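You operate a simulated robot arm through the tools that you are given. There is no shell and no other tool. Be economical: measure what you need, move in short steps, check, and stop when the job is done.

Carry out the task below with a simulated robot arm. There is one attempt and no reset: what you move stays moved.

## Task
Tidy the eyelet bench: push the press slide and the swing arm in.
Fine: counter zeroed, depth dial to 16, top drawer shut; pull no lever.

Only the result counts: the job must be done as asked and must still hold three seconds after the hand-in. Knocking over, shifting, dropping, spilling or breaking anything else fails it.

## Robot
A 6-joint arm with a two-finger parallel gripper on a trunk, on a base that drives. Base frame: it is fixed to the floor where the robot stands at the start and does not move with it; the origin is under the middle of the robot, x ahead of it, y to its left, z up; the surface under the hand at the start is at about z = 863. Lengths are in mm, angles in rad, forces in N, time in s.
With the tool pointing down near the work surface it reaches from about 100 to 840 mm from the robot's upright axis, wherever it stands. Its first joint turns from -2.007 to 2.007 rad. Places, roughly: block lever [800, -1500, 1000]; counter button [400, 0, 900]; crimper lever [500, -1600, 1000]; depth dial [400, 0, 900]; press lever [700, 100, 1200]; press slide [500, 0, 900]; snap lever [700, -800, 1100]; swing arm [600, -800, 900]; top bench drawer [400, 700, 600]. Payload 4.2 kg.
Tool frame: the origin (TCP) lies between the finger pads and is the grasp point; the fingertips stand 23 mm ahead of it; z points along the fingers, y is the line along which they close. Largest opening 94 mm; finger width 38, thickness 10; the body of the gripper, 54 by 96 mm, starts 39 mm behind the TCP.
Orientation is told as [roll, pitch, yaw] about the base's x, y, z axes, in that order, counted from this pose: with the fingers straight down and closing along the base's y, the tool's x points along the base's -x, its y along +y and its z along -z.

## Interface
- The arm moves only by the tool jog_arm. Its argument "series" is a list of rows, each a list of 3 entries, a list of its own where there are three numbers: the shift along the tool's x, y, z in mm, then the turn, a rotation vector about the tool's x, y, z in rad, then the finger opening in mm, from 0 to 94. In form: [[[tx, ty, tz], [rx, ry, rz], gripper], ...]. A call has 1 to 12 rows; each row shifts and turns the commanded pose from where the row before left it, along the tool's axes as they then stand. A row lasts 0.2 s, in which the tool goes at most 50 mm and 0.15 rad; a call with a longer step from one row to the next is refused whole, and so is a gripper value outside its range. A pose out of reach is approached as far as the arm can. The call stops where the force on the tool passes 60 N (or 10 N more than at its start, if that is more) or the arm is blocked; 0.2 s more then pass. The fingers move at their own pace (about 108 mm/s each) and stop on an object; they squeeze with about 38 N. The grip force told is the motor's: it shows also when the fingers shut on nothing. Time passes only in rows, and 0.2 s behind the last, so rows that do not move let the fingers close. It gives the time, the measured TCP pose, the force on the tool (base axes), the opening and the grip force at its end, in the units of the frame above (readings bear some noise), with the torque about the TCP (base axes, N m) and any sound that the robot's microphone picked up, and new pictures: "show" is both (left out), scene, wrist or none.
- Cameras (640 x 400 px; columns grow to the right, rows downward): "scene" is now at [210.7, 209.6, 1528.6]; the picture's right is [0.23, -0.97, 0.00], its down [-0.88, -0.21, -0.42] and it looks along [0.41, 0.10, -0.91] (base axes); focal length 214 px, centre (320, 200). "wrist" rides on the gripper at [86, 16, -75] in the tool frame; the picture's right is [-0.18, 0.98, 0.00], its down [-0.58, -0.11, -0.81] and it looks along [-0.79, -0.15, 0.59] (tool axes); focal length 243 px, centre (320, 200). There is no depth. A picture from a camera that has moved, and an enlarged one, comes with that camera's place and axes in the base frame and with its lens.
- raise_lower(by): slides the trunk up (or, below 0, down) by that many mm; the arm and the scene camera ride with it, the base frame stays. It gives what a move gives, with no picture.
- steer(legs): drives the robot by 1 to 6 legs, each [ahead, turn to the left] in mm and rad, along the robot's own axes; the way and the turn of a leg run together, so that a leg with both is an arc; at most 1500 mm and 3.142 rad a leg. The arm and the cameras ride along, it lands a little off, and it stops where it bumps. It gives what a move gives, and a new picture of the scene camera.
- head_to(pan, tilt): turns the head with the scene camera to pan (to the left, within 1.396 rad either way) and tilt (down, from -0.506 to 1.204), counted from straight ahead of the robot. It gives what a move gives, and a new picture of the scene camera.
- zoom(camera, box): a new picture of the part [left, top, right, bottom] of that camera's present view, enlarged. The clock stands still meanwhile.
- hand_in(): hands the job in; it is judged then, once.

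Work in short steps. Places have to be worked out from the pictures, the camera data and where the tool is seen: move nearer, look again, correct. Check each grasp and each placing, and mend what went wrong. You have 120 turns and 260 pictures in all, those below and enlarged ones among them. Open the gripper and draw the arm clear of the work before you hand the job in, unless the task says otherwise; then end with one line.

The tools are called after "Emit:" as a command line: name --argument value ..., lists and objects as JSON in quotes. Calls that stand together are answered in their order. jog_arm: Moves the arm, as the interface text tells. Its arguments: {"type":"object","properties":{"series":{"type":"array"},"show":{"type":"string","enum":["both","scene","wrist","none"]}},"required":["series"]} The other tools are called the same way: raise_lower (by) slides the trunk up or down; steer (legs) drives the base; head_to (pan, tilt) turns the head that bears the scene camera; zoom (camera, box) takes an enlarged picture of a part of a camera's view; hand_in () hands the job in.

At the start:

```text
clock: 0.0
eef_pos: [494.6, 88.4, 1148.9]
tcp_rot: [0.001, 0.001, 0.0]
contact_force: [-0.3, 0.2, -0.6]
ft_torque: [0.01, 0.02, -0.05]
width: 94.1
grasp_force: 0.1
trunk travel left (down, up): [-925.0, 65.0]
robot x, y, heading: [-4.1, 0.7, -0.004]
head pan, tilt: [0.23, 1.138]
```

scene: 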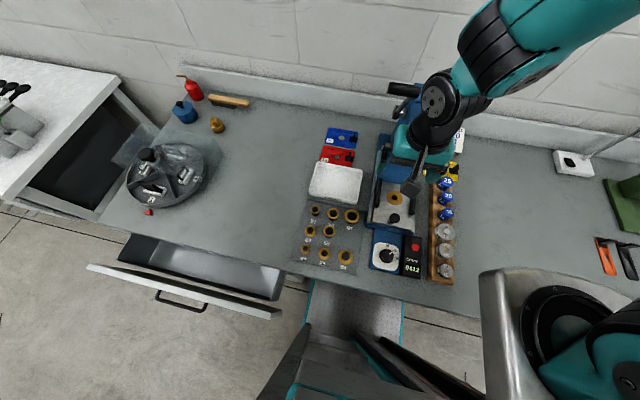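
wrist: 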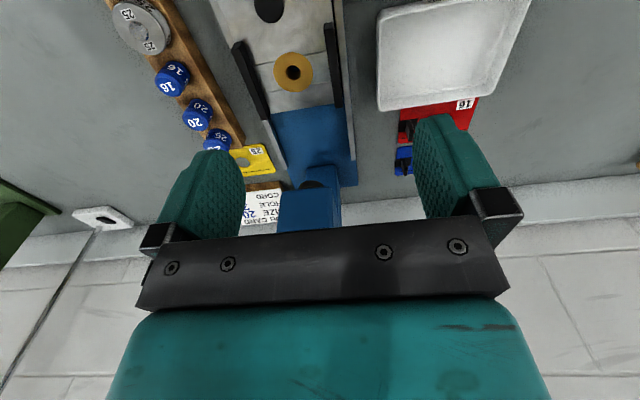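

The bench with press, dial and counter is in front, and the drawer is open to the left. I'll zoom in on the press area and the drawer.

Emit:
zoom --camera "scene" --box '[340, 130, 500, 290]'

Emit:
zoom --camera "scene" --box '[60, 180, 320, 342]'

Emit:
zoom --camera "wrist" --box '[120, 0, 520, 250]'

```text
2.50 times, centred on (420, 210) of scene
camera zoom: at [210.7, 209.6, 1528.6], right [0.23, -0.97, 0.0], down [-0.88, -0.21, -0.42], along [0.41, 0.1, -0.91], focal length 536 px, centre (70, 175)
```

zoom: 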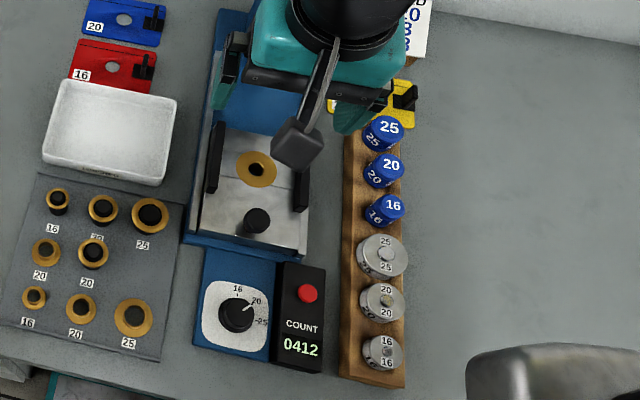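

```text
2.46 times, centred on (190, 261) of scene
camera zoom: at [210.7, 209.6, 1528.6], right [0.23, -0.97, 0.0], down [-0.88, -0.21, -0.42], along [0.41, 0.1, -0.91], focal length 528 px, centre (640, 50)
```

zoom: 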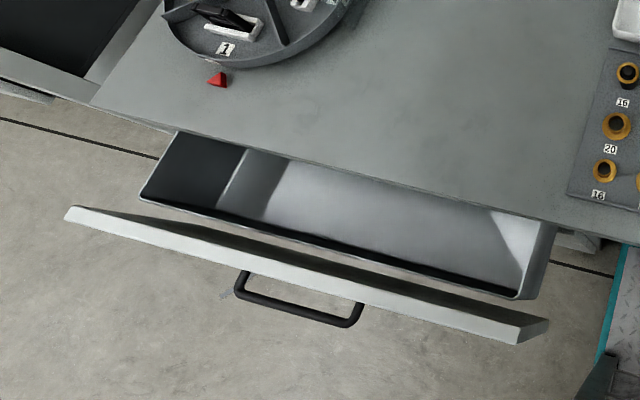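

```text
1.60 times, centred on (320, 125) of wrist
camera zoom: at [407.9, 105.8, 1224.0], right [0.18, 0.98, 0.0], down [0.58, -0.11, 0.81], along [0.79, -0.15, -0.59], focal length 388 px, centre (320, 320)
```

zoom: 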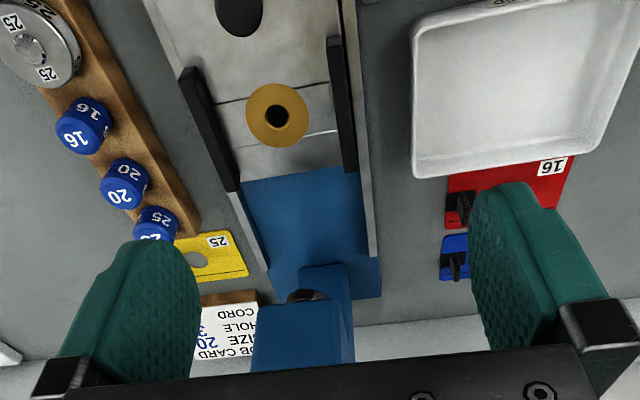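

I estimate the dial at (368, 51), the button at (408, -23) and the slide knob at (476, 47). I'll pull the hand back for a clear look.

Emit:
jog_arm --series '[[[48, -8, 5], [0, 0, 0], 94], [[48, -8, 5], [0, 0, 0], 60], [[48, -8, 5], [0, 0, 0], 60], [[48, -8, 5], [0, 0, 0], 60]]'

```text
clock: 1.0
eef_pos: [355.1, 128.0, 1121.0]
tcp_rot: [0.0, 0.001, -0.002]
contact_force: [0.7, 0.2, -0.2]
ft_torque: [0.02, 0.05, 0.01]
width: 60.3
grasp_force: 0.0
out of reach, approached as far as the arm can: row 2, 3, 4
trunk travel left (down, up): [-925.0, 65.0]
robot x, y, heading: [-0.2, -1.4, 0.001]
head pan, tilt: [0.23, 1.138]
camera scene: at [211.3, 209.2, 1528.7], right [0.23, -0.97, 0.0], down [-0.88, -0.21, -0.42], along [0.41, 0.1, -0.91], focal length 214 px, centre (320, 200)
camera wrist: at [268.7, 144.7, 1196.6], right [0.19, 0.98, 0.0], down [0.58, -0.11, 0.81], along [0.79, -0.15, -0.59], focal length 243 px, centre (320, 200)
```

scene: 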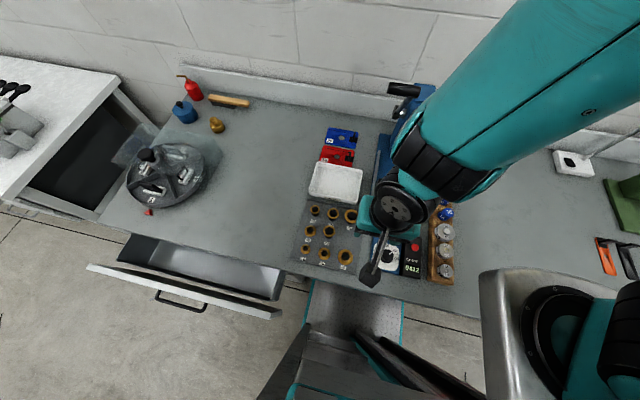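
wrist: 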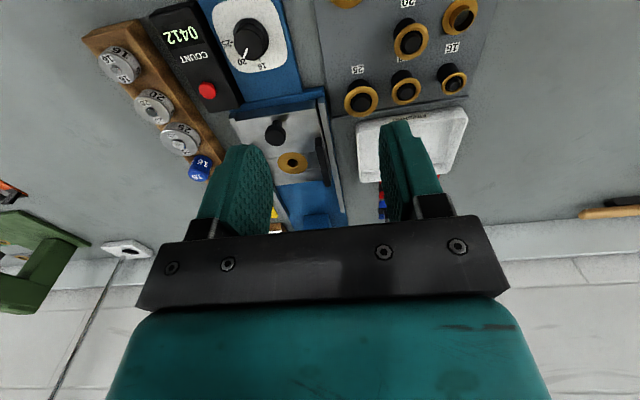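

Zoom the wrist view onto the dial, button and slide.

Emit:
zoom --camera "wrist" --box '[140, 0, 380, 150]'

Emit:
zoom --camera "wrist" --box '[200, 80, 376, 240]'

```text
2.67 times, centred on (260, 75) of wrist
camera zoom: at [268.7, 144.7, 1196.6], right [0.19, 0.98, 0.0], down [0.58, -0.11, 0.81], along [0.79, -0.15, -0.59], focal length 647 px, centre (480, 533)
```

zoom: 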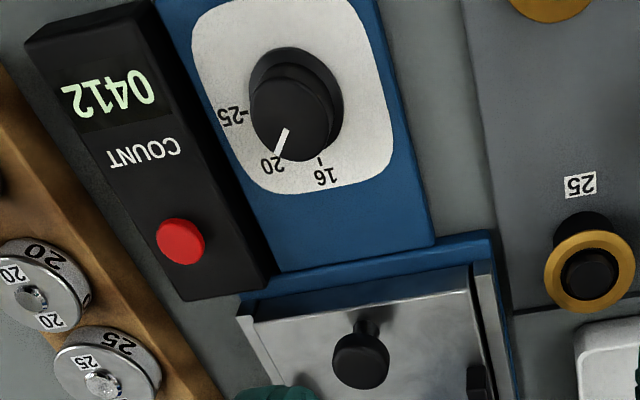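

```text
2.50 times, centred on (288, 160) of wrist
camera zoom: at [268.7, 144.7, 1196.6], right [0.19, 0.98, 0.0], down [0.58, -0.11, 0.81], along [0.79, -0.15, -0.59], focal length 606 px, centre (400, 300)
```

zoom: 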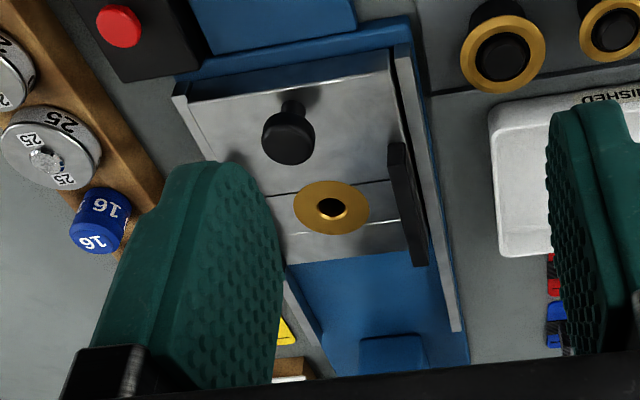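

Estimates: slide knob about (481, 42, 912), dial (364, 51), button (407, -27). I'll close the fingers and approach a point in front of the slide knob.

Emit:
jog_arm --series '[[[-25, -25, 30], [0, 0, 0], 0], [[-20, -25, 30], [0, 0, 0], 0], [[-20, -25, 30], [0, 0, 0], 0], [[-15, -10, 40], [0, 0, 0], 0], [[0, 0, 30], [0, 0, 0], 0]]'

```text
clock: 2.2
eef_pos: [433.3, 44.6, 961.2]
tcp_rot: [0.0, 0.0, -0.002]
contact_force: [-0.4, 1.1, 0.2]
ft_torque: [-0.04, -0.05, 0.0]
width: 0.1
grasp_force: 38.4
trunk travel left (down, up): [-925.0, 65.0]
robot x, y, heading: [-0.0, 0.8, 0.002]
head pan, tilt: [0.23, 1.138]
camera scene: at [210.5, 209.4, 1528.8], right [0.23, -0.97, 0.0], down [-0.88, -0.21, -0.42], along [0.41, 0.1, -0.91], focal length 214 px, centre (320, 200)
camera wrist: at [347.6, 61.4, 1037.3], right [0.18, 0.98, 0.0], down [0.58, -0.11, 0.81], along [0.79, -0.15, -0.59], focal length 243 px, centre (320, 200)
```

scene: 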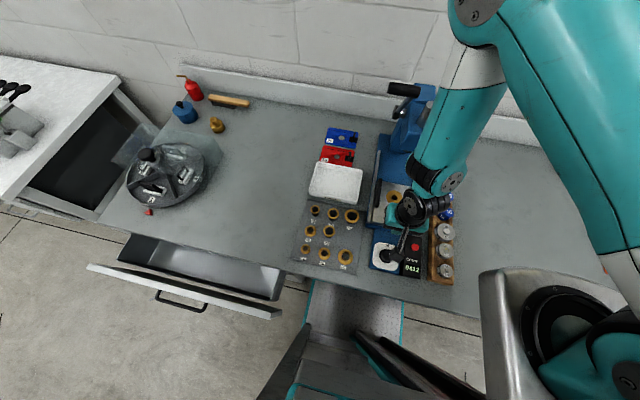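
wrist: 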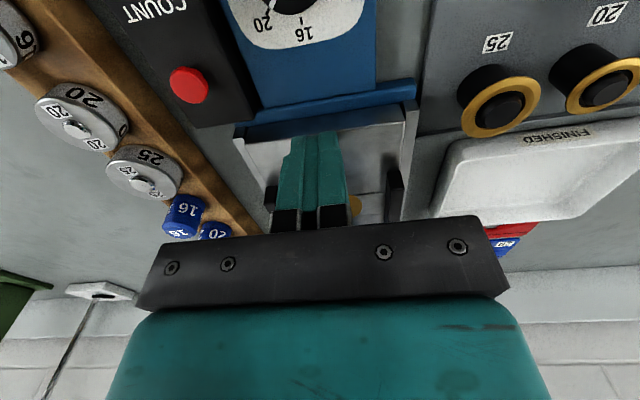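

Fingers are above the front lip, roughly 17 mm short of the knob. I'll lower until the tips are at about z 895 and check.

Emit:
jog_arm --series '[[[0, 2, 25], [0, 0, 0], 0], [[0, 0, 18], [0, 0, 0], 0]]'

Emit:
zoom --camera "scene" --box '[340, 130, 500, 290]'

```text
clock: 2.8
eef_pos: [435.3, 46.2, 918.1]
tcp_rot: [0.0, 0.001, 0.0]
contact_force: [0.2, -0.4, 0.6]
ft_torque: [0.02, -0.01, -0.04]
width: 0.0
grasp_force: 37.8
trunk travel left (down, up): [-925.0, 65.0]
robot x, y, heading: [2.7, -0.3, -0.004]
head pan, tilt: [0.23, 1.138]
camera scene: at [210.6, 209.5, 1528.7], right [0.23, -0.97, 0.0], down [-0.88, -0.21, -0.42], along [0.41, 0.1, -0.91], focal length 214 px, centre (320, 200)
camera wrist: at [347.6, 63.1, 993.4], right [0.18, 0.98, 0.0], down [0.58, -0.11, 0.81], along [0.79, -0.15, -0.59], focal length 243 px, centre (320, 200)
```

scene: 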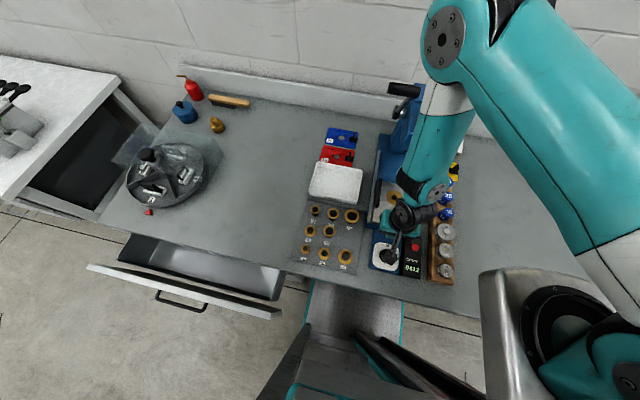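
wrist: 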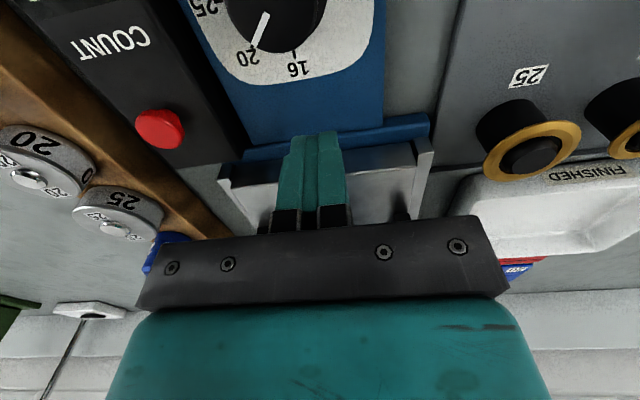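

```text
2.50 times, centred on (420, 210) of scene
camera zoom: at [210.6, 209.5, 1528.7], right [0.23, -0.97, 0.0], down [-0.88, -0.21, -0.42], along [0.41, 0.1, -0.91], focal length 536 px, centre (70, 175)
```

zoom: 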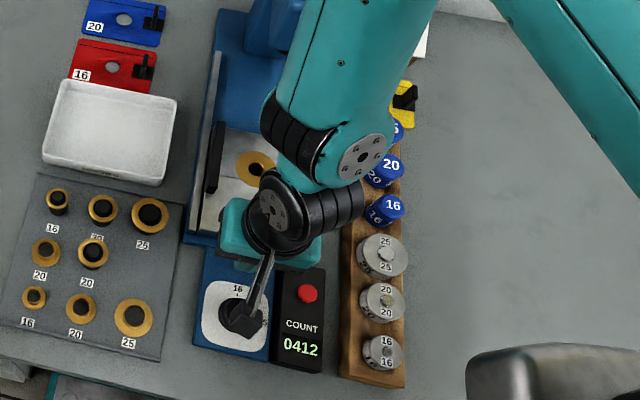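

The forearm folds forward over the press; pushing from here could hit the press head. I'll lift, back the base up 250 mm so the arm is more stretched, and look again.

Emit:
jog_arm --series '[[[0, 0, -45], [0, 0, 0], 0], [[0, 0, -45], [0, 0, 0], 0], [[0, 0, -45], [0, 0, 0], 0]]' --show "none"

Emit:
steer --legs '[[-250, 0]]'

```text
clock: 3.6
eef_pos: [434.4, 44.1, 1052.5]
tcp_rot: [0.001, 0.002, 0.0]
contact_force: [0.6, -0.2, -0.6]
ft_torque: [0.0, 0.04, 0.01]
width: 0.0
grasp_force: 37.9
trunk travel left (down, up): [-925.0, 65.0]
robot x, y, heading: [0.6, -2.6, 0.001]
head pan, tilt: [0.23, 1.138]
```

```text
clock: 5.4
eef_pos: [188.1, 44.5, 1051.9]
tcp_rot: [-0.001, 0.0, 0.003]
contact_force: [0.0, -0.4, -0.4]
ft_torque: [0.03, 0.01, 0.03]
width: 0.0
grasp_force: 37.8
trunk travel left (down, up): [-925.0, 65.0]
robot x, y, heading: [-245.3, -0.5, 0.007]
head pan, tilt: [0.23, 1.138]
camera scene: at [-36.4, 209.8, 1528.6], right [0.23, -0.97, 0.0], down [-0.88, -0.21, -0.42], along [0.41, 0.1, -0.91], focal length 214 px, centre (320, 200)
```

scene: 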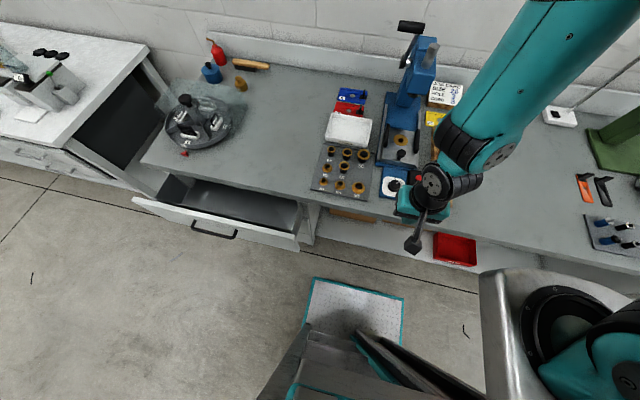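

Now the press is well visible. Zooming on it.

Emit:
zoom --camera "scene" --box '[350, 10, 510, 210]'

Emit:
zoom --camera "scene" --box '[360, 120, 450, 200]'

```text
2.00 times, centred on (430, 110) of scene
camera zoom: at [-36.4, 209.8, 1528.6], right [0.23, -0.97, 0.0], down [-0.88, -0.21, -0.42], along [0.41, 0.1, -0.91], focal length 429 px, centre (100, 380)
```

zoom: 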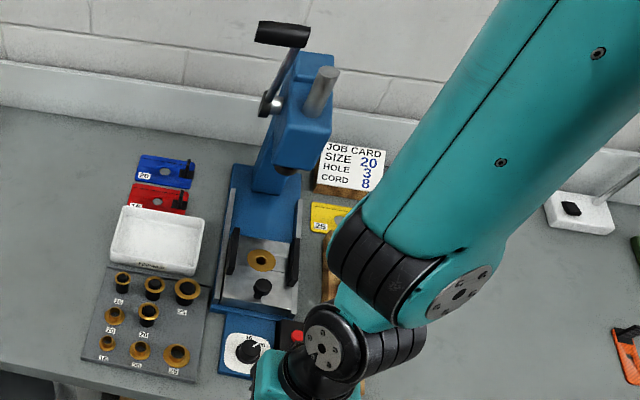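

```text
5.00 times, centred on (405, 160) of scene
camera zoom: at [-36.4, 209.8, 1528.6], right [0.23, -0.97, 0.0], down [-0.88, -0.21, -0.42], along [0.41, 0.1, -0.91], focal length 1072 px, centre (-105, 400)
```

zoom: 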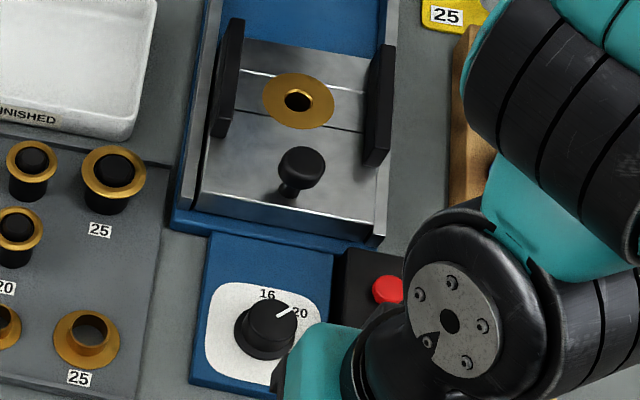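

I place the knob at (484, 43). Moving the hand forward at height to x = 432, then checking arm posture.

Emit:
jog_arm --series '[[[-49, 0, 0], [0, 0, 0], 0], [[-49, 0, 0], [0, 0, 0], 0], [[-49, 0, 0], [0, 0, 0], 0], [[-49, 0, 0], [0, 0, 0], 0], [[-47, 0, 0], [0, 0, 0], 0], [[0, 0, 45], [0, 0, 0], 0], [[0, 0, 45], [0, 0, 0], 0]]'

```text
clock: 7.0
eef_pos: [431.5, 47.0, 960.3]
tcp_rot: [0.0, -0.001, 0.003]
contact_force: [-0.6, -0.1, 0.4]
ft_torque: [-0.01, -0.01, 0.0]
width: 0.2
grasp_force: 38.1
trunk travel left (down, up): [-925.0, 65.0]
robot x, y, heading: [-249.2, 0.5, 0.006]
head pan, tilt: [0.23, 1.138]
camera scene: at [-36.9, 209.7, 1528.8], right [0.23, -0.97, 0.0], down [-0.88, -0.21, -0.42], along [0.41, 0.1, -0.91], focal length 214 px, centre (320, 200)
camera wrist: at [343.8, 62.9, 1035.6], right [0.18, 0.98, 0.0], down [0.58, -0.11, 0.81], along [0.79, -0.15, -0.59], focal length 243 px, centre (320, 200)
```

scene: 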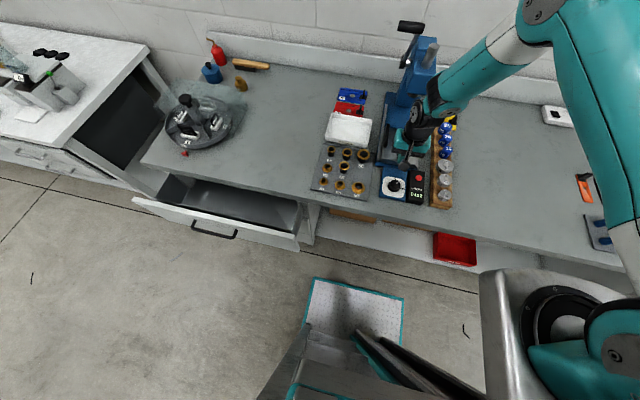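
wrist: 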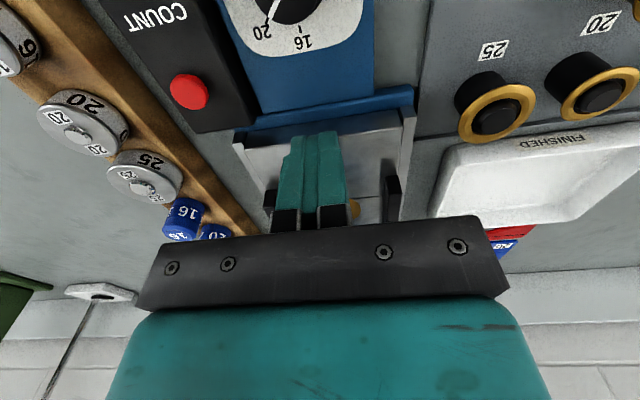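

Posture is now clear of the press head. Lowering to z ≈ 915 and nudging forward toward the knob.

Emit:
jog_arm --series '[[[0, 3, 25], [0, 0, 0], 0], [[0, 0, 18], [0, 0, 0], 0], [[-10, 0, 0], [0, 0, 0], 0], [[-10, 0, 0], [0, 0, 0], 0], [[-10, 0, 0], [0, 0, 0], 0]]'

Emit:
zoom --camera "scene" --box '[360, 80, 480, 200]'

```text
clock: 8.2
eef_pos: [459.5, 48.9, 918.1]
tcp_rot: [-0.001, -0.001, 0.005]
contact_force: [-0.5, -0.3, -0.3]
ft_torque: [-0.01, 0.0, -0.06]
width: 0.1
grasp_force: 37.3
trunk travel left (down, up): [-925.0, 65.0]
robot x, y, heading: [-247.3, -2.8, 0.003]
head pan, tilt: [0.23, 1.138]
camera scene: at [-36.6, 209.8, 1528.6], right [0.23, -0.97, 0.0], down [-0.88, -0.21, -0.42], along [0.41, 0.1, -0.91], focal length 214 px, centre (320, 200)
camera wrist: at [374.2, 65.5, 993.4], right [0.18, 0.98, 0.0], down [0.58, -0.11, 0.81], along [0.79, -0.15, -0.59], focal length 243 px, centre (320, 200)
```

scene: 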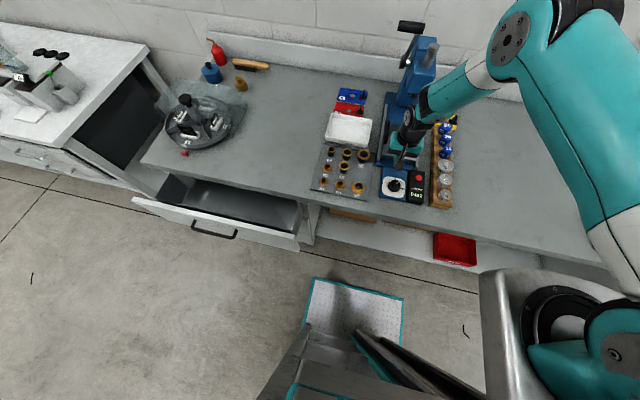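
wrist: 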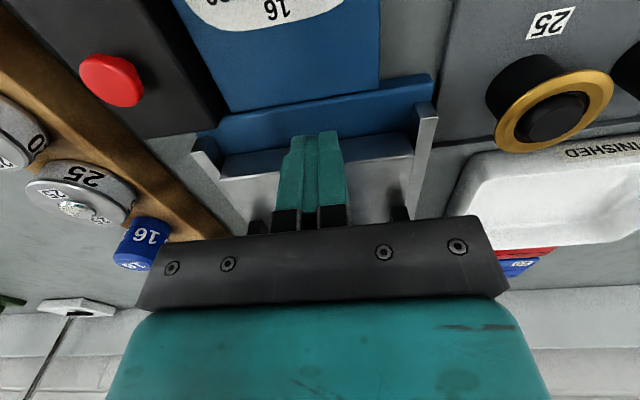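

```text
3.33 times, centred on (420, 140) of scene
camera zoom: at [-36.6, 209.8, 1528.6], right [0.23, -0.97, 0.0], down [-0.88, -0.21, -0.42], along [0.41, 0.1, -0.91], focal length 715 px, centre (-13, 400)
```

zoom: 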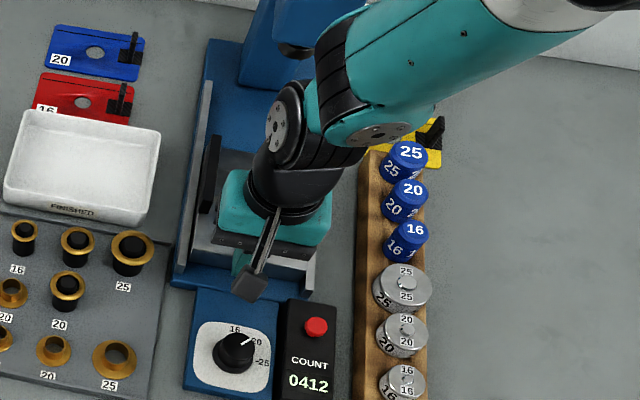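

The slide front has begun moving away from the lip with little force. Keep pushing along +x.

Emit:
jog_arm --series '[[[-10, 0, 0], [0, 0, 0], 0], [[-10, 0, 0], [0, 0, 0], 0], [[-10, 0, 0], [0, 0, 0], 0], [[-10, 0, 0], [0, 0, 0], 0]]'

Emit:
zoom --camera "scene" --box '[360, 80, 480, 200]'

```text
clock: 9.2
eef_pos: [502.4, 49.3, 918.9]
tcp_rot: [0.0, -0.002, 0.004]
contact_force: [0.4, -0.6, 0.7]
ft_torque: [0.0, 0.02, -0.01]
width: 0.1
grasp_force: 38.2
trunk travel left (down, up): [-925.0, 65.0]
robot x, y, heading: [-247.2, 0.3, 0.003]
head pan, tilt: [0.23, 1.138]
camera scene: at [-36.5, 209.8, 1528.6], right [0.23, -0.97, 0.0], down [-0.88, -0.21, -0.42], along [0.41, 0.1, -0.91], focal length 214 px, centre (320, 200)
camera wrist: at [415.0, 65.2, 994.0], right [0.18, 0.98, 0.0], down [0.58, -0.11, 0.81], along [0.79, -0.15, -0.59], focal length 243 px, centre (320, 200)
```

scene: 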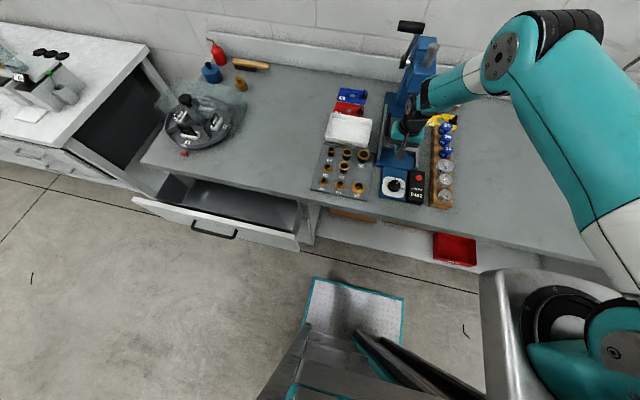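
wrist: 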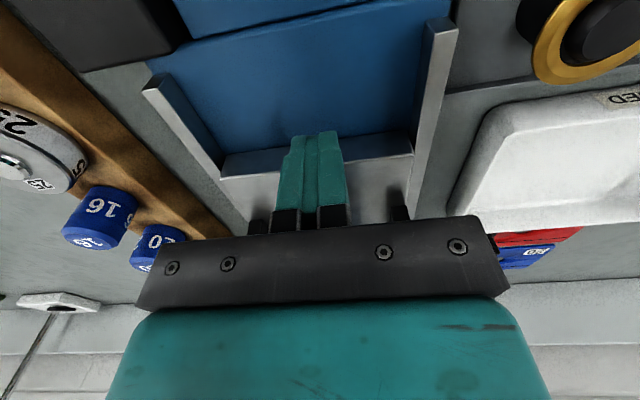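

```text
3.33 times, centred on (420, 140) of scene
camera zoom: at [-36.5, 209.8, 1528.6], right [0.23, -0.97, 0.0], down [-0.88, -0.21, -0.42], along [0.41, 0.1, -0.91], focal length 715 px, centre (-13, 400)
```

zoom: 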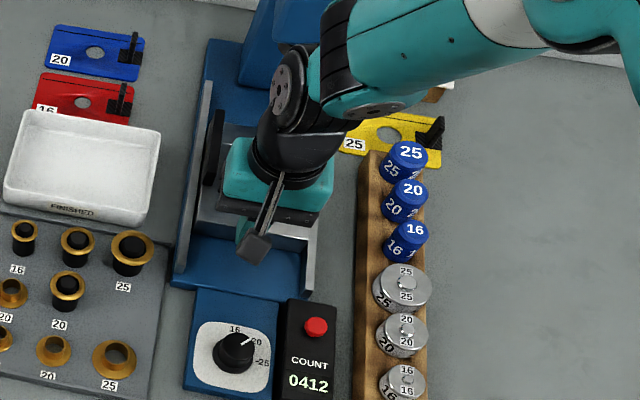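

The slide moves freely, but the vertical wrist would come close to the press head for the rest of the travel. I'll back off, tilt the tool 0.5 rad so the fingers point forward-down, and continue.

Emit:
jog_arm --series '[[[20, 0, 0], [0, 0, 0], 0], [[0, 0, -15], [0, 0, 0], 0], [[0, 0, 0], [0, -0.13, 0], 0], [[0, 0, 0], [0, -0.13, 0], 0], [[0, 0, 0], [0, -0.12, 0], 0], [[0, 0, 0], [0, -0.12, 0], 0]]'

```text
clock: 10.6
eef_pos: [479.8, 48.1, 934.3]
tcp_rot: [0.0, -0.503, 0.001]
contact_force: [0.0, -0.6, 0.1]
ft_torque: [0.01, 0.0, -0.01]
width: 0.0
grasp_force: 38.1
trunk travel left (down, up): [-925.0, 65.0]
robot x, y, heading: [-250.2, 0.5, 0.005]
head pan, tilt: [0.23, 1.138]
camera scene: at [-36.4, 209.7, 1528.7], right [0.23, -0.97, 0.0], down [-0.88, -0.21, -0.42], along [0.41, 0.1, -0.91], focal length 214 px, centre (320, 200)
camera wrist: at [369.0, 65.4, 957.7], right [0.16, 0.98, 0.09], down [0.12, -0.11, 0.99], along [0.98, -0.15, -0.14], focal length 243 px, centre (320, 200)
```

scene: 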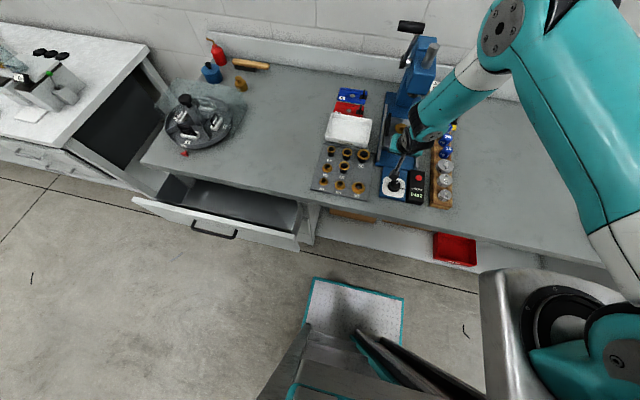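
wrist: 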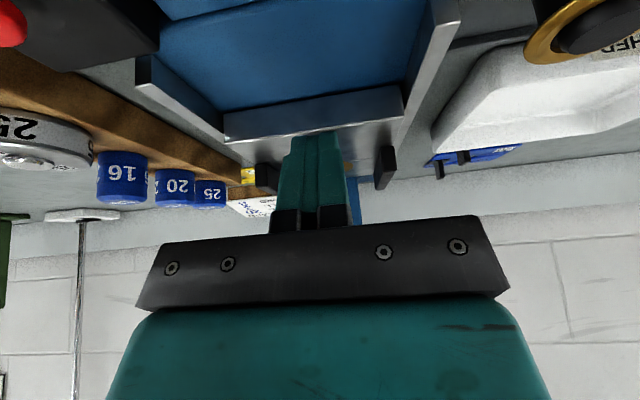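

The plate top looks to be about z 892, so a tilt of 0.3 gives better overlap with the knob. Reducing tilt, lowering to z ≈ 921, then pushing forward.

Emit:
jog_arm --series '[[[0, 0, 0], [0, 0.1, 0], 0], [[0, 0, 0], [0, 0.1, 0], 0], [[3.8, 0, 12.4], [0, 0, 0], 0], [[-9.5, 0, 3], [0, 0, 0], 0], [[-9.5, 0, 3], [0, 0, 0], 0], [[-9.5, 0, 3], [0, 0, 0], 0], [[-9.5, 0, 3], [0, 0, 0], 0]]'

Emit:
zoom --camera "scene" --box '[360, 80, 480, 200]'

```text
clock: 12.2
eef_pos: [521.2, 48.2, 920.3]
tcp_rot: [-0.001, -0.303, 0.003]
contact_force: [-0.1, -0.9, 0.1]
ft_torque: [0.02, -0.03, 0.02]
width: 0.1
grasp_force: 37.8
trunk travel left (down, up): [-925.0, 65.0]
robot x, y, heading: [-247.5, -1.2, 0.004]
head pan, tilt: [0.23, 1.138]
camera scene: at [-36.6, 209.8, 1528.7], right [0.23, -0.97, 0.0], down [-0.88, -0.21, -0.42], along [0.41, 0.1, -0.91], focal length 214 px, centre (320, 200)
camera wrist: at [415.6, 65.0, 966.7], right [0.17, 0.98, 0.05], down [0.32, -0.11, 0.94], along [0.93, -0.15, -0.33], focal length 243 px, centre (320, 200)
```

scene: 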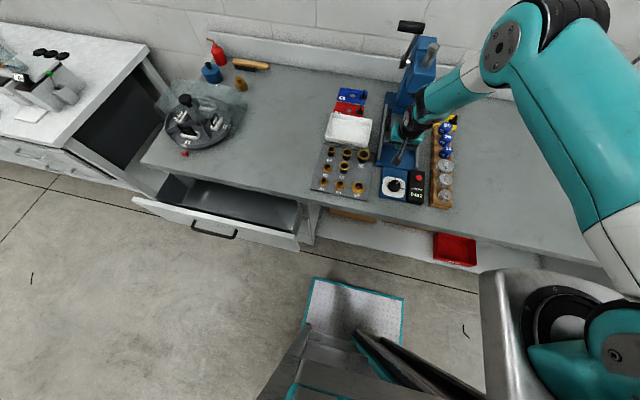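
wrist: 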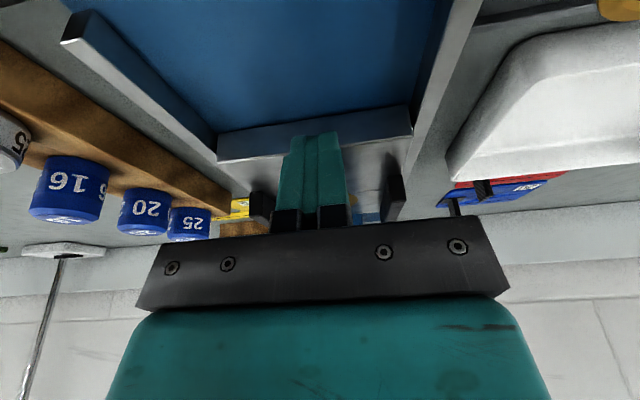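

```text
3.33 times, centred on (420, 140) of scene
camera zoom: at [-36.6, 209.8, 1528.7], right [0.23, -0.97, 0.0], down [-0.88, -0.21, -0.42], along [0.41, 0.1, -0.91], focal length 715 px, centre (-13, 400)
```

zoom: 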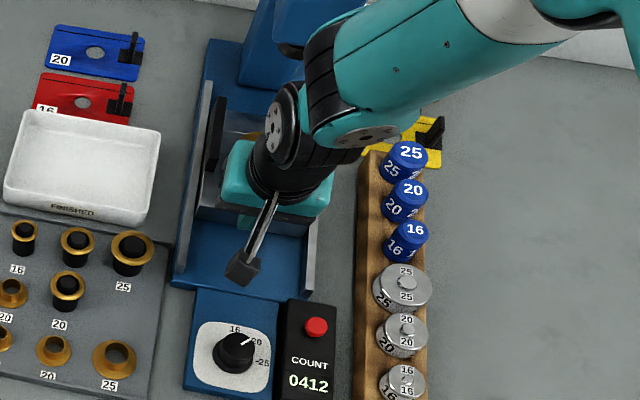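

Slide follows. Continue in smaller steps toward its stop.

Emit:
jog_arm --series '[[[-5.7, 0, 1.8], [0, 0, 0], 0], [[-5.7, 0, 1.8], [0, 0, 0], 0], [[-5.7, 0, 1.8], [0, 0, 0], 0], [[-3.8, 0, 1.2], [0, 0, 0], 0], [[-3.8, 0, 1.2], [0, 0, 0], 0]]'

Emit:
zoom --camera "scene" --box '[360, 80, 480, 200]'

```text
clock: 13.4
eef_pos: [546.1, 48.6, 919.8]
tcp_rot: [0.001, -0.299, 0.003]
contact_force: [0.1, -1.3, -0.3]
ft_torque: [-0.03, 0.05, -0.01]
width: 0.0
grasp_force: 37.9
trunk travel left (down, up): [-925.0, 65.0]
robot x, y, heading: [-247.5, -0.1, 0.006]
head pan, tilt: [0.23, 1.138]
camera scene: at [-36.5, 209.8, 1528.6], right [0.23, -0.97, 0.0], down [-0.88, -0.21, -0.42], along [0.41, 0.1, -0.91], focal length 214 px, centre (320, 200)
camera wrist: at [441.5, 65.7, 966.6], right [0.17, 0.98, 0.05], down [0.32, -0.11, 0.94], along [0.93, -0.15, -0.33], focal length 243 px, centre (320, 200)
```

scene: 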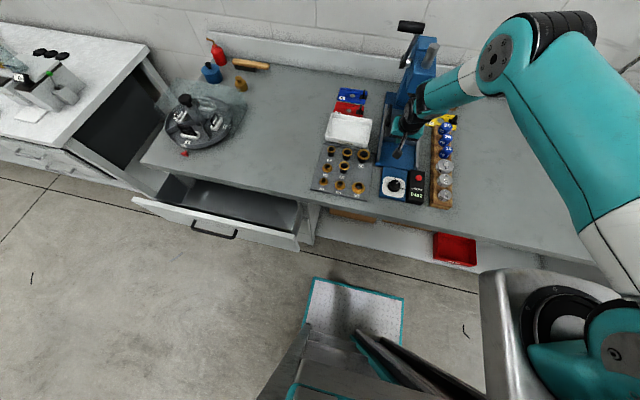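
wrist: 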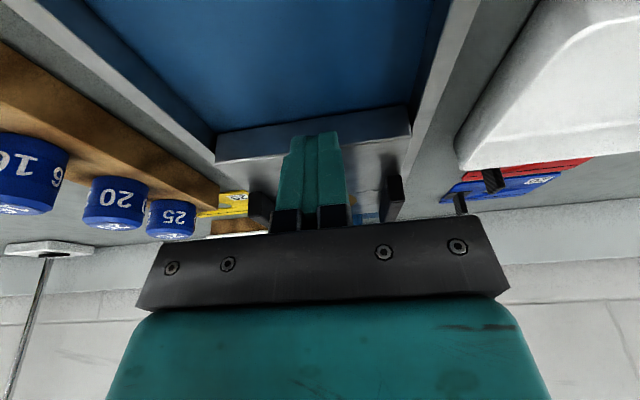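

```text
3.33 times, centred on (420, 140) of scene
camera zoom: at [-36.5, 209.8, 1528.6], right [0.23, -0.97, 0.0], down [-0.88, -0.21, -0.42], along [0.41, 0.1, -0.91], focal length 715 px, centre (-13, 400)
```

zoom: 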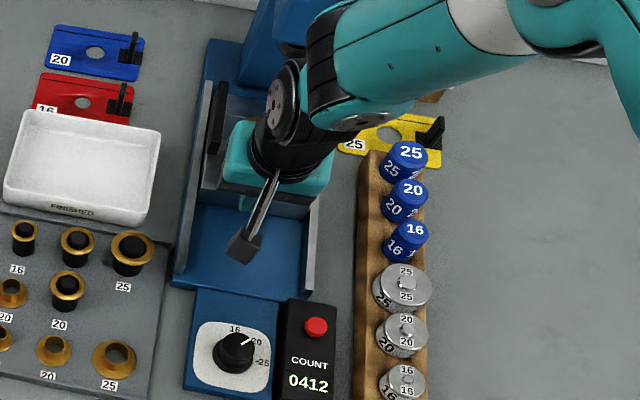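

Still moving freely. Pushing on.

Emit:
jog_arm --series '[[[-3.8, 0, 1.2], [0, 0, 0], 0], [[-3.8, 0, 1.2], [0, 0, 0], 0], [[-3.8, 0, 1.2], [0, 0, 0], 0], [[-3.8, 0, 1.2], [0, 0, 0], 0], [[-3.8, 0, 1.2], [0, 0, 0], 0]]'

Emit:
zoom --camera "scene" --box '[360, 60, 480, 200]'

```text
clock: 14.6
eef_pos: [566.3, 49.0, 920.6]
tcp_rot: [-0.001, -0.3, 0.002]
contact_force: [0.3, 0.1, 1.2]
ft_torque: [0.0, 0.01, -0.01]
width: 0.0
grasp_force: 38.1
trunk travel left (down, up): [-925.0, 65.0]
robot x, y, heading: [-245.9, -1.8, 0.005]
head pan, tilt: [0.23, 1.138]
camera scene: at [-36.5, 209.8, 1528.7], right [0.23, -0.97, 0.0], down [-0.88, -0.21, -0.42], along [0.41, 0.1, -0.91], focal length 214 px, centre (320, 200)
camera wrist: at [461.4, 65.7, 966.2], right [0.17, 0.98, 0.05], down [0.32, -0.11, 0.94], along [0.93, -0.15, -0.33], focal length 243 px, centre (320, 200)
```

scene: 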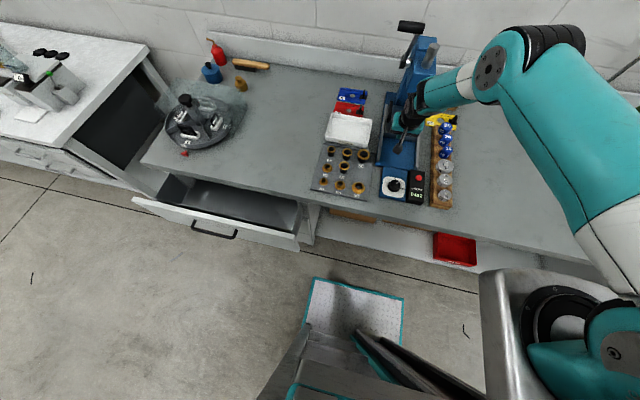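
wrist: 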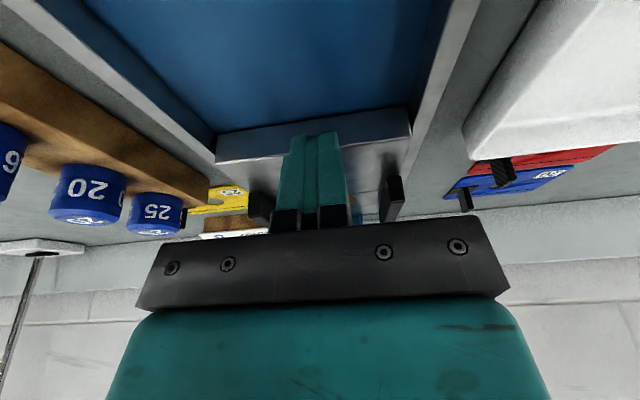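

```text
2.86 times, centred on (420, 130) of scene
camera zoom: at [-36.5, 209.8, 1528.7], right [0.23, -0.97, 0.0], down [-0.88, -0.21, -0.42], along [0.41, 0.1, -0.91], focal length 613 px, centre (34, 400)
```

zoom: 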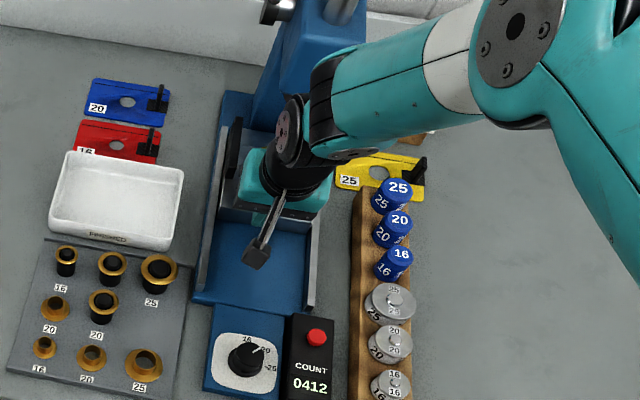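

Still free, but the wrist is getting close to the press head. I'll back out, lift, turn the tool 90° (thin side forward), then tilt more and push on the plate's front face instead.

Emit:
jog_arm --series '[[[38, 0, -12], [0, 0, 0], 0], [[38, 0, -12], [0, 0, 0], 0], [[-10, 0, -35], [0, 0.15, 0], 0], [[0, 0, -40], [0, 0.15, 0], 0], [[0, 0, 0], [0, 0, 0.15], 0], [[0, 0, 0], [0, 0, 0.15], 0], [[0, 0, 0], [0, 0, 0.15], 0], [[0, 0, 0], [0, 0, 0.15], 0], [[0, 0, 0], [0, 0, 0.15], 0]]'

Emit:
zoom --camera "scene" --box '[360, 60, 480, 200]'

```text
clock: 16.6
eef_pos: [479.3, 50.2, 996.4]
tcp_rot: [0.0, 0.0, -0.751]
contact_force: [-0.7, 0.4, 0.1]
ft_torque: [0.0, -0.03, 0.03]
width: 0.1
grasp_force: 38.0
trunk travel left (down, up): [-925.0, 65.0]
robot x, y, heading: [-247.8, 4.8, 0.002]
head pan, tilt: [0.23, 1.138]
camera scene: at [-36.5, 209.8, 1528.6], right [0.23, -0.97, 0.0], down [-0.88, -0.21, -0.42], along [0.41, 0.1, -0.91], focal length 214 px, centre (320, 200)
camera wrist: at [427.4, 121.0, 1071.8], right [0.8, 0.59, 0.0], down [0.35, -0.48, 0.81], along [0.48, -0.65, -0.59], focal length 243 px, centre (320, 200)
```

scene: 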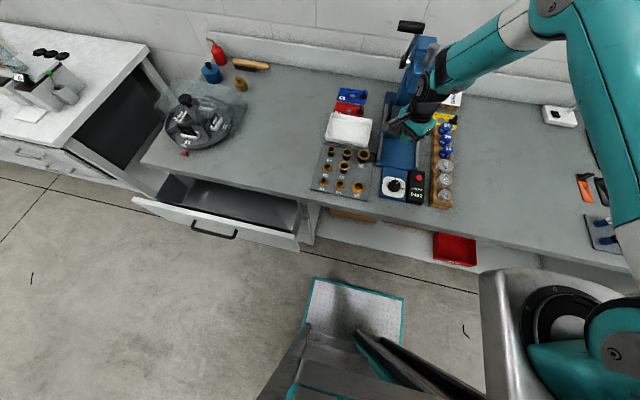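
wrist: 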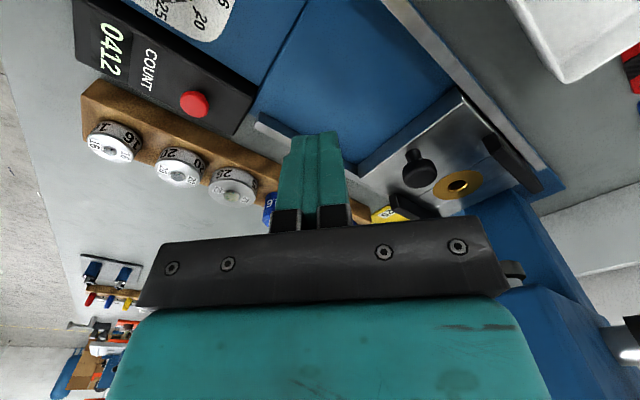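

```text
2.86 times, centred on (420, 130) of scene
camera zoom: at [-36.5, 209.8, 1528.6], right [0.23, -0.97, 0.0], down [-0.88, -0.21, -0.42], along [0.41, 0.1, -0.91], focal length 613 px, centre (34, 400)
```

zoom: 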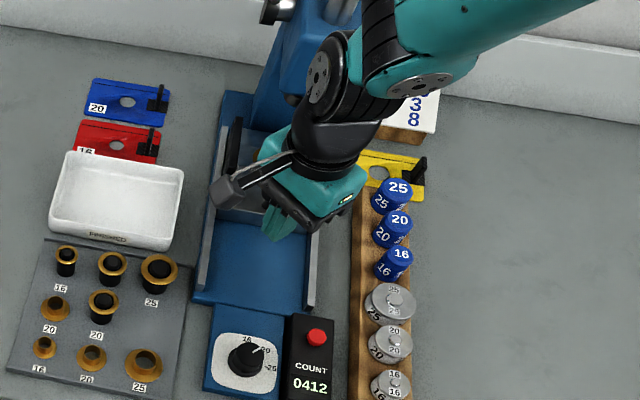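

This wrist view shows slide and press column. Zooming to judge remaining travel.

Emit:
zoom --camera "wrist" --box '[340, 60, 640, 247]'

```text
2.13 times, centred on (490, 154) of wrist
camera zoom: at [427.4, 121.0, 1071.8], right [0.8, 0.59, 0.0], down [0.35, -0.48, 0.81], along [0.48, -0.65, -0.59], focal length 518 px, centre (-43, 299)
```

zoom: 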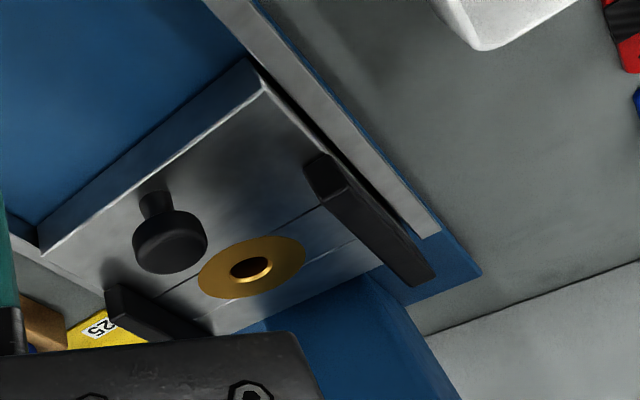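

The knob now sits near x ≈ 610 and the plate front is near x ≈ 575; the plate is almost at the column. I'll finish the yaw, tilt and lower to z ≈ 898 behind the plate front.

Emit:
jog_arm --series '[[[0, 0, 0], [0, 0, 0.15], 0], [[0, 0, 0], [0, 0, 0.15], 0], [[0, 0, 0], [0, 0, 0.15], 0], [[0, 0, 0], [0, 0, 0.15], 0], [[0, 0, 0], [0, 0, 0.15], 0], [[0, 0, 0], [0, 0, 0.07], 0], [[0, 0, 0], [-0.15, 0, 0], 0], [[0, 0, 0], [-0.15, 0, 0], 0], [[0, 0, 0], [-0.15, 0, 0], 0], [[0, 0, 0], [-0.15, 0, 0], 0], [[0, 0, 0], [0, 0, 0], 0]]'

```text
clock: 19.0
eef_pos: [479.1, 48.3, 996.3]
tcp_rot: [0.602, -0.001, -1.568]
contact_force: [-0.4, -0.7, -0.3]
ft_torque: [0.02, 0.0, 0.01]
width: 0.2
grasp_force: 37.9
trunk travel left (down, up): [-925.0, 65.0]
robot x, y, heading: [-246.4, -0.1, 0.001]
head pan, tilt: [0.23, 1.138]
camera scene: at [-36.4, 209.8, 1528.6], right [0.23, -0.97, 0.0], down [-0.88, -0.21, -0.42], along [0.41, 0.1, -0.91], focal length 214 px, centre (320, 200)
camera wrist: at [450.3, 136.2, 1068.0], right [0.81, -0.18, 0.56], down [-0.54, -0.58, 0.6], along [0.22, -0.79, -0.57], focal length 243 px, centre (320, 200)
```

scene: 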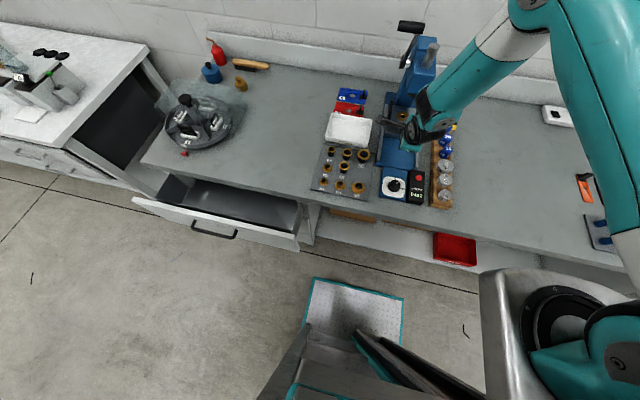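
wrist: 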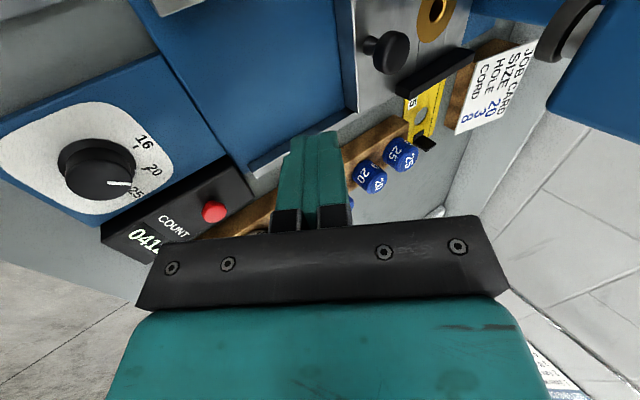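

Good view from the side. Now descend ~98 mm straight down behind the plate.

Emit:
jog_arm --series '[[[0, -27, 40], [0, 0, 0], 0], [[0, -20, 29], [0, 0, 0], 0], [[0, -8, 12], [0, 0, 0], 0]]'

```text
clock: 19.8
eef_pos: [480.7, 48.6, 899.5]
tcp_rot: [0.601, 0.0, -1.567]
contact_force: [0.0, 0.1, 0.2]
ft_torque: [0.01, 0.02, 0.0]
width: 0.0
grasp_force: 37.6
trunk travel left (down, up): [-925.0, 65.0]
robot x, y, heading: [-242.6, -0.0, 0.002]
head pan, tilt: [0.23, 1.138]
camera scene: at [-36.6, 209.8, 1528.7], right [0.23, -0.97, 0.0], down [-0.88, -0.21, -0.42], along [0.41, 0.1, -0.91], focal length 214 px, centre (320, 200)
camera wrist: at [452.0, 136.5, 970.3], right [0.81, -0.18, 0.56], down [-0.54, -0.58, 0.6], along [0.22, -0.79, -0.57], focal length 243 px, centre (320, 200)
```

scene: 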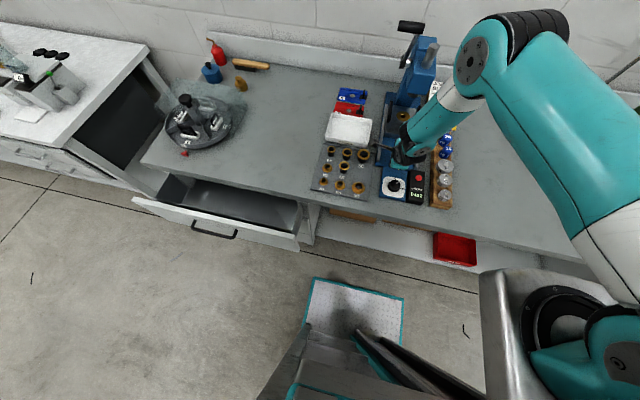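
wrist: 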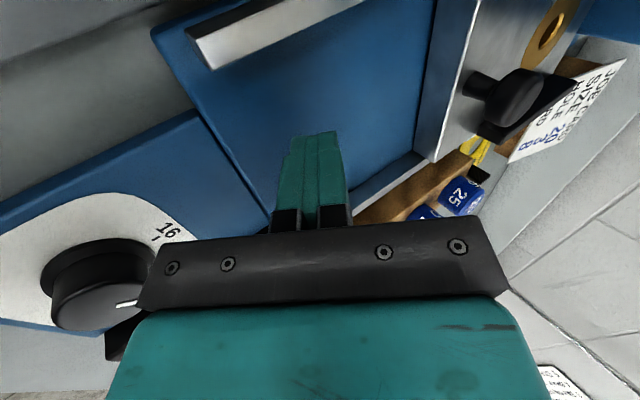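

No contact; the fingertip is inside the channel. Advance toward the plate front, then creep.

Emit:
jog_arm --series '[[[0, 24.8, 17], [0, 0, 0], 0], [[0, 24.8, 17], [0, 0, 0], 0], [[0, 8, 5.6], [0, 0, 0], 0], [[0, 4, 2.8], [0, 0, 0], 0], [[0, 4, 2.8], [0, 0, 0], 0], [[0, 4, 2.8], [0, 0, 0], 0]]'

```text
clock: 21.2
eef_pos: [564.3, 48.8, 897.8]
tcp_rot: [0.6, 0.0, -1.565]
contact_force: [0.1, -0.9, 0.1]
ft_torque: [-0.01, 0.03, -0.04]
width: 0.3
grasp_force: 38.4
trunk travel left (down, up): [-925.0, 65.0]
robot x, y, heading: [-249.9, -0.9, 0.004]
head pan, tilt: [0.23, 1.138]
camera scene: at [-36.5, 209.8, 1528.6], right [0.23, -0.97, 0.0], down [-0.88, -0.21, -0.42], along [0.41, 0.1, -0.91], focal length 214 px, centre (320, 200)
camera wrist: at [535.6, 136.3, 968.6], right [0.81, -0.18, 0.55], down [-0.54, -0.58, 0.6], along [0.21, -0.79, -0.57], focal length 243 px, centre (320, 200)
```

scene: 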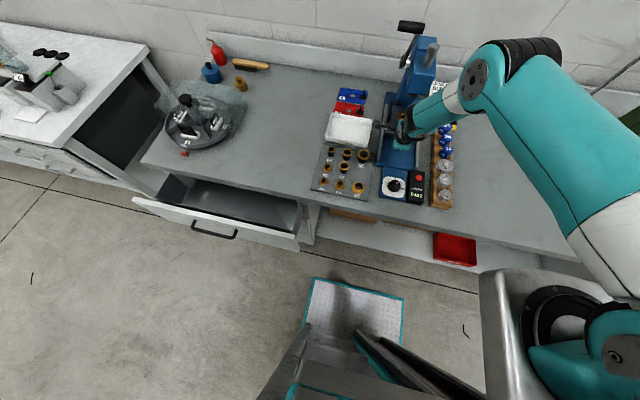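
wrist: 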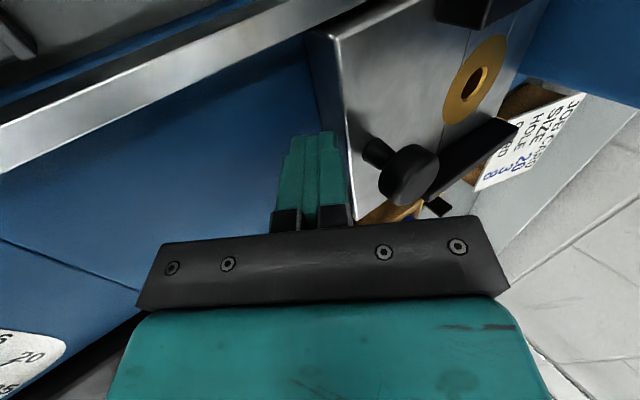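

Tip is about at the plate face. Creep on with 4 mm steps.

Emit:
jog_arm --series '[[[0, 3.3, 2.3], [0, 0, 0], 0], [[0, 3.3, 2.3], [0, 0, 0], 0], [[0, 3.3, 2.3], [0, 0, 0], 0], [[0, 3.3, 2.3], [0, 0, 0], 0], [[0, 3.3, 2.3], [0, 0, 0], 0]]' --show "wrist"

```text
clock: 22.2
eef_pos: [572.6, 49.2, 897.8]
tcp_rot: [0.586, -0.003, -1.565]
contact_force: [-32.0, -2.8, 30.6]
ft_torque: [-0.34, -0.17, -0.38]
width: 0.0
grasp_force: 38.0
trunk travel left (down, up): [-925.0, 65.0]
robot x, y, heading: [-243.7, 1.4, 0.009]
head pan, tilt: [0.23, 1.138]
stopped in row 5: the force on the tool passed its limit at 65 N (the readings are from after the stop); the commanded pose is now the measured one
camera wrist: at [544.5, 136.8, 968.5], right [0.82, -0.18, 0.54], down [-0.53, -0.58, 0.61], along [0.21, -0.79, -0.57], focal length 243 px, centre (320, 200)
```

wrist: 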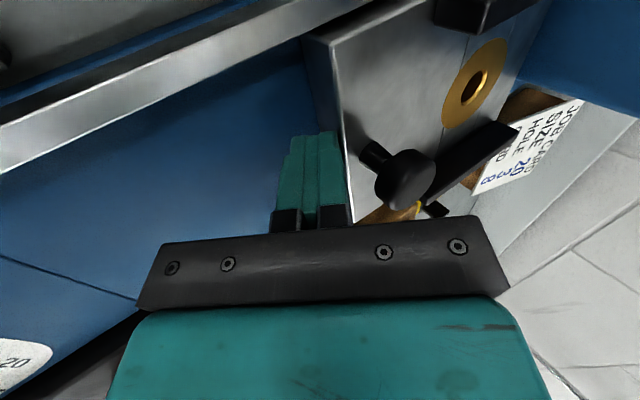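

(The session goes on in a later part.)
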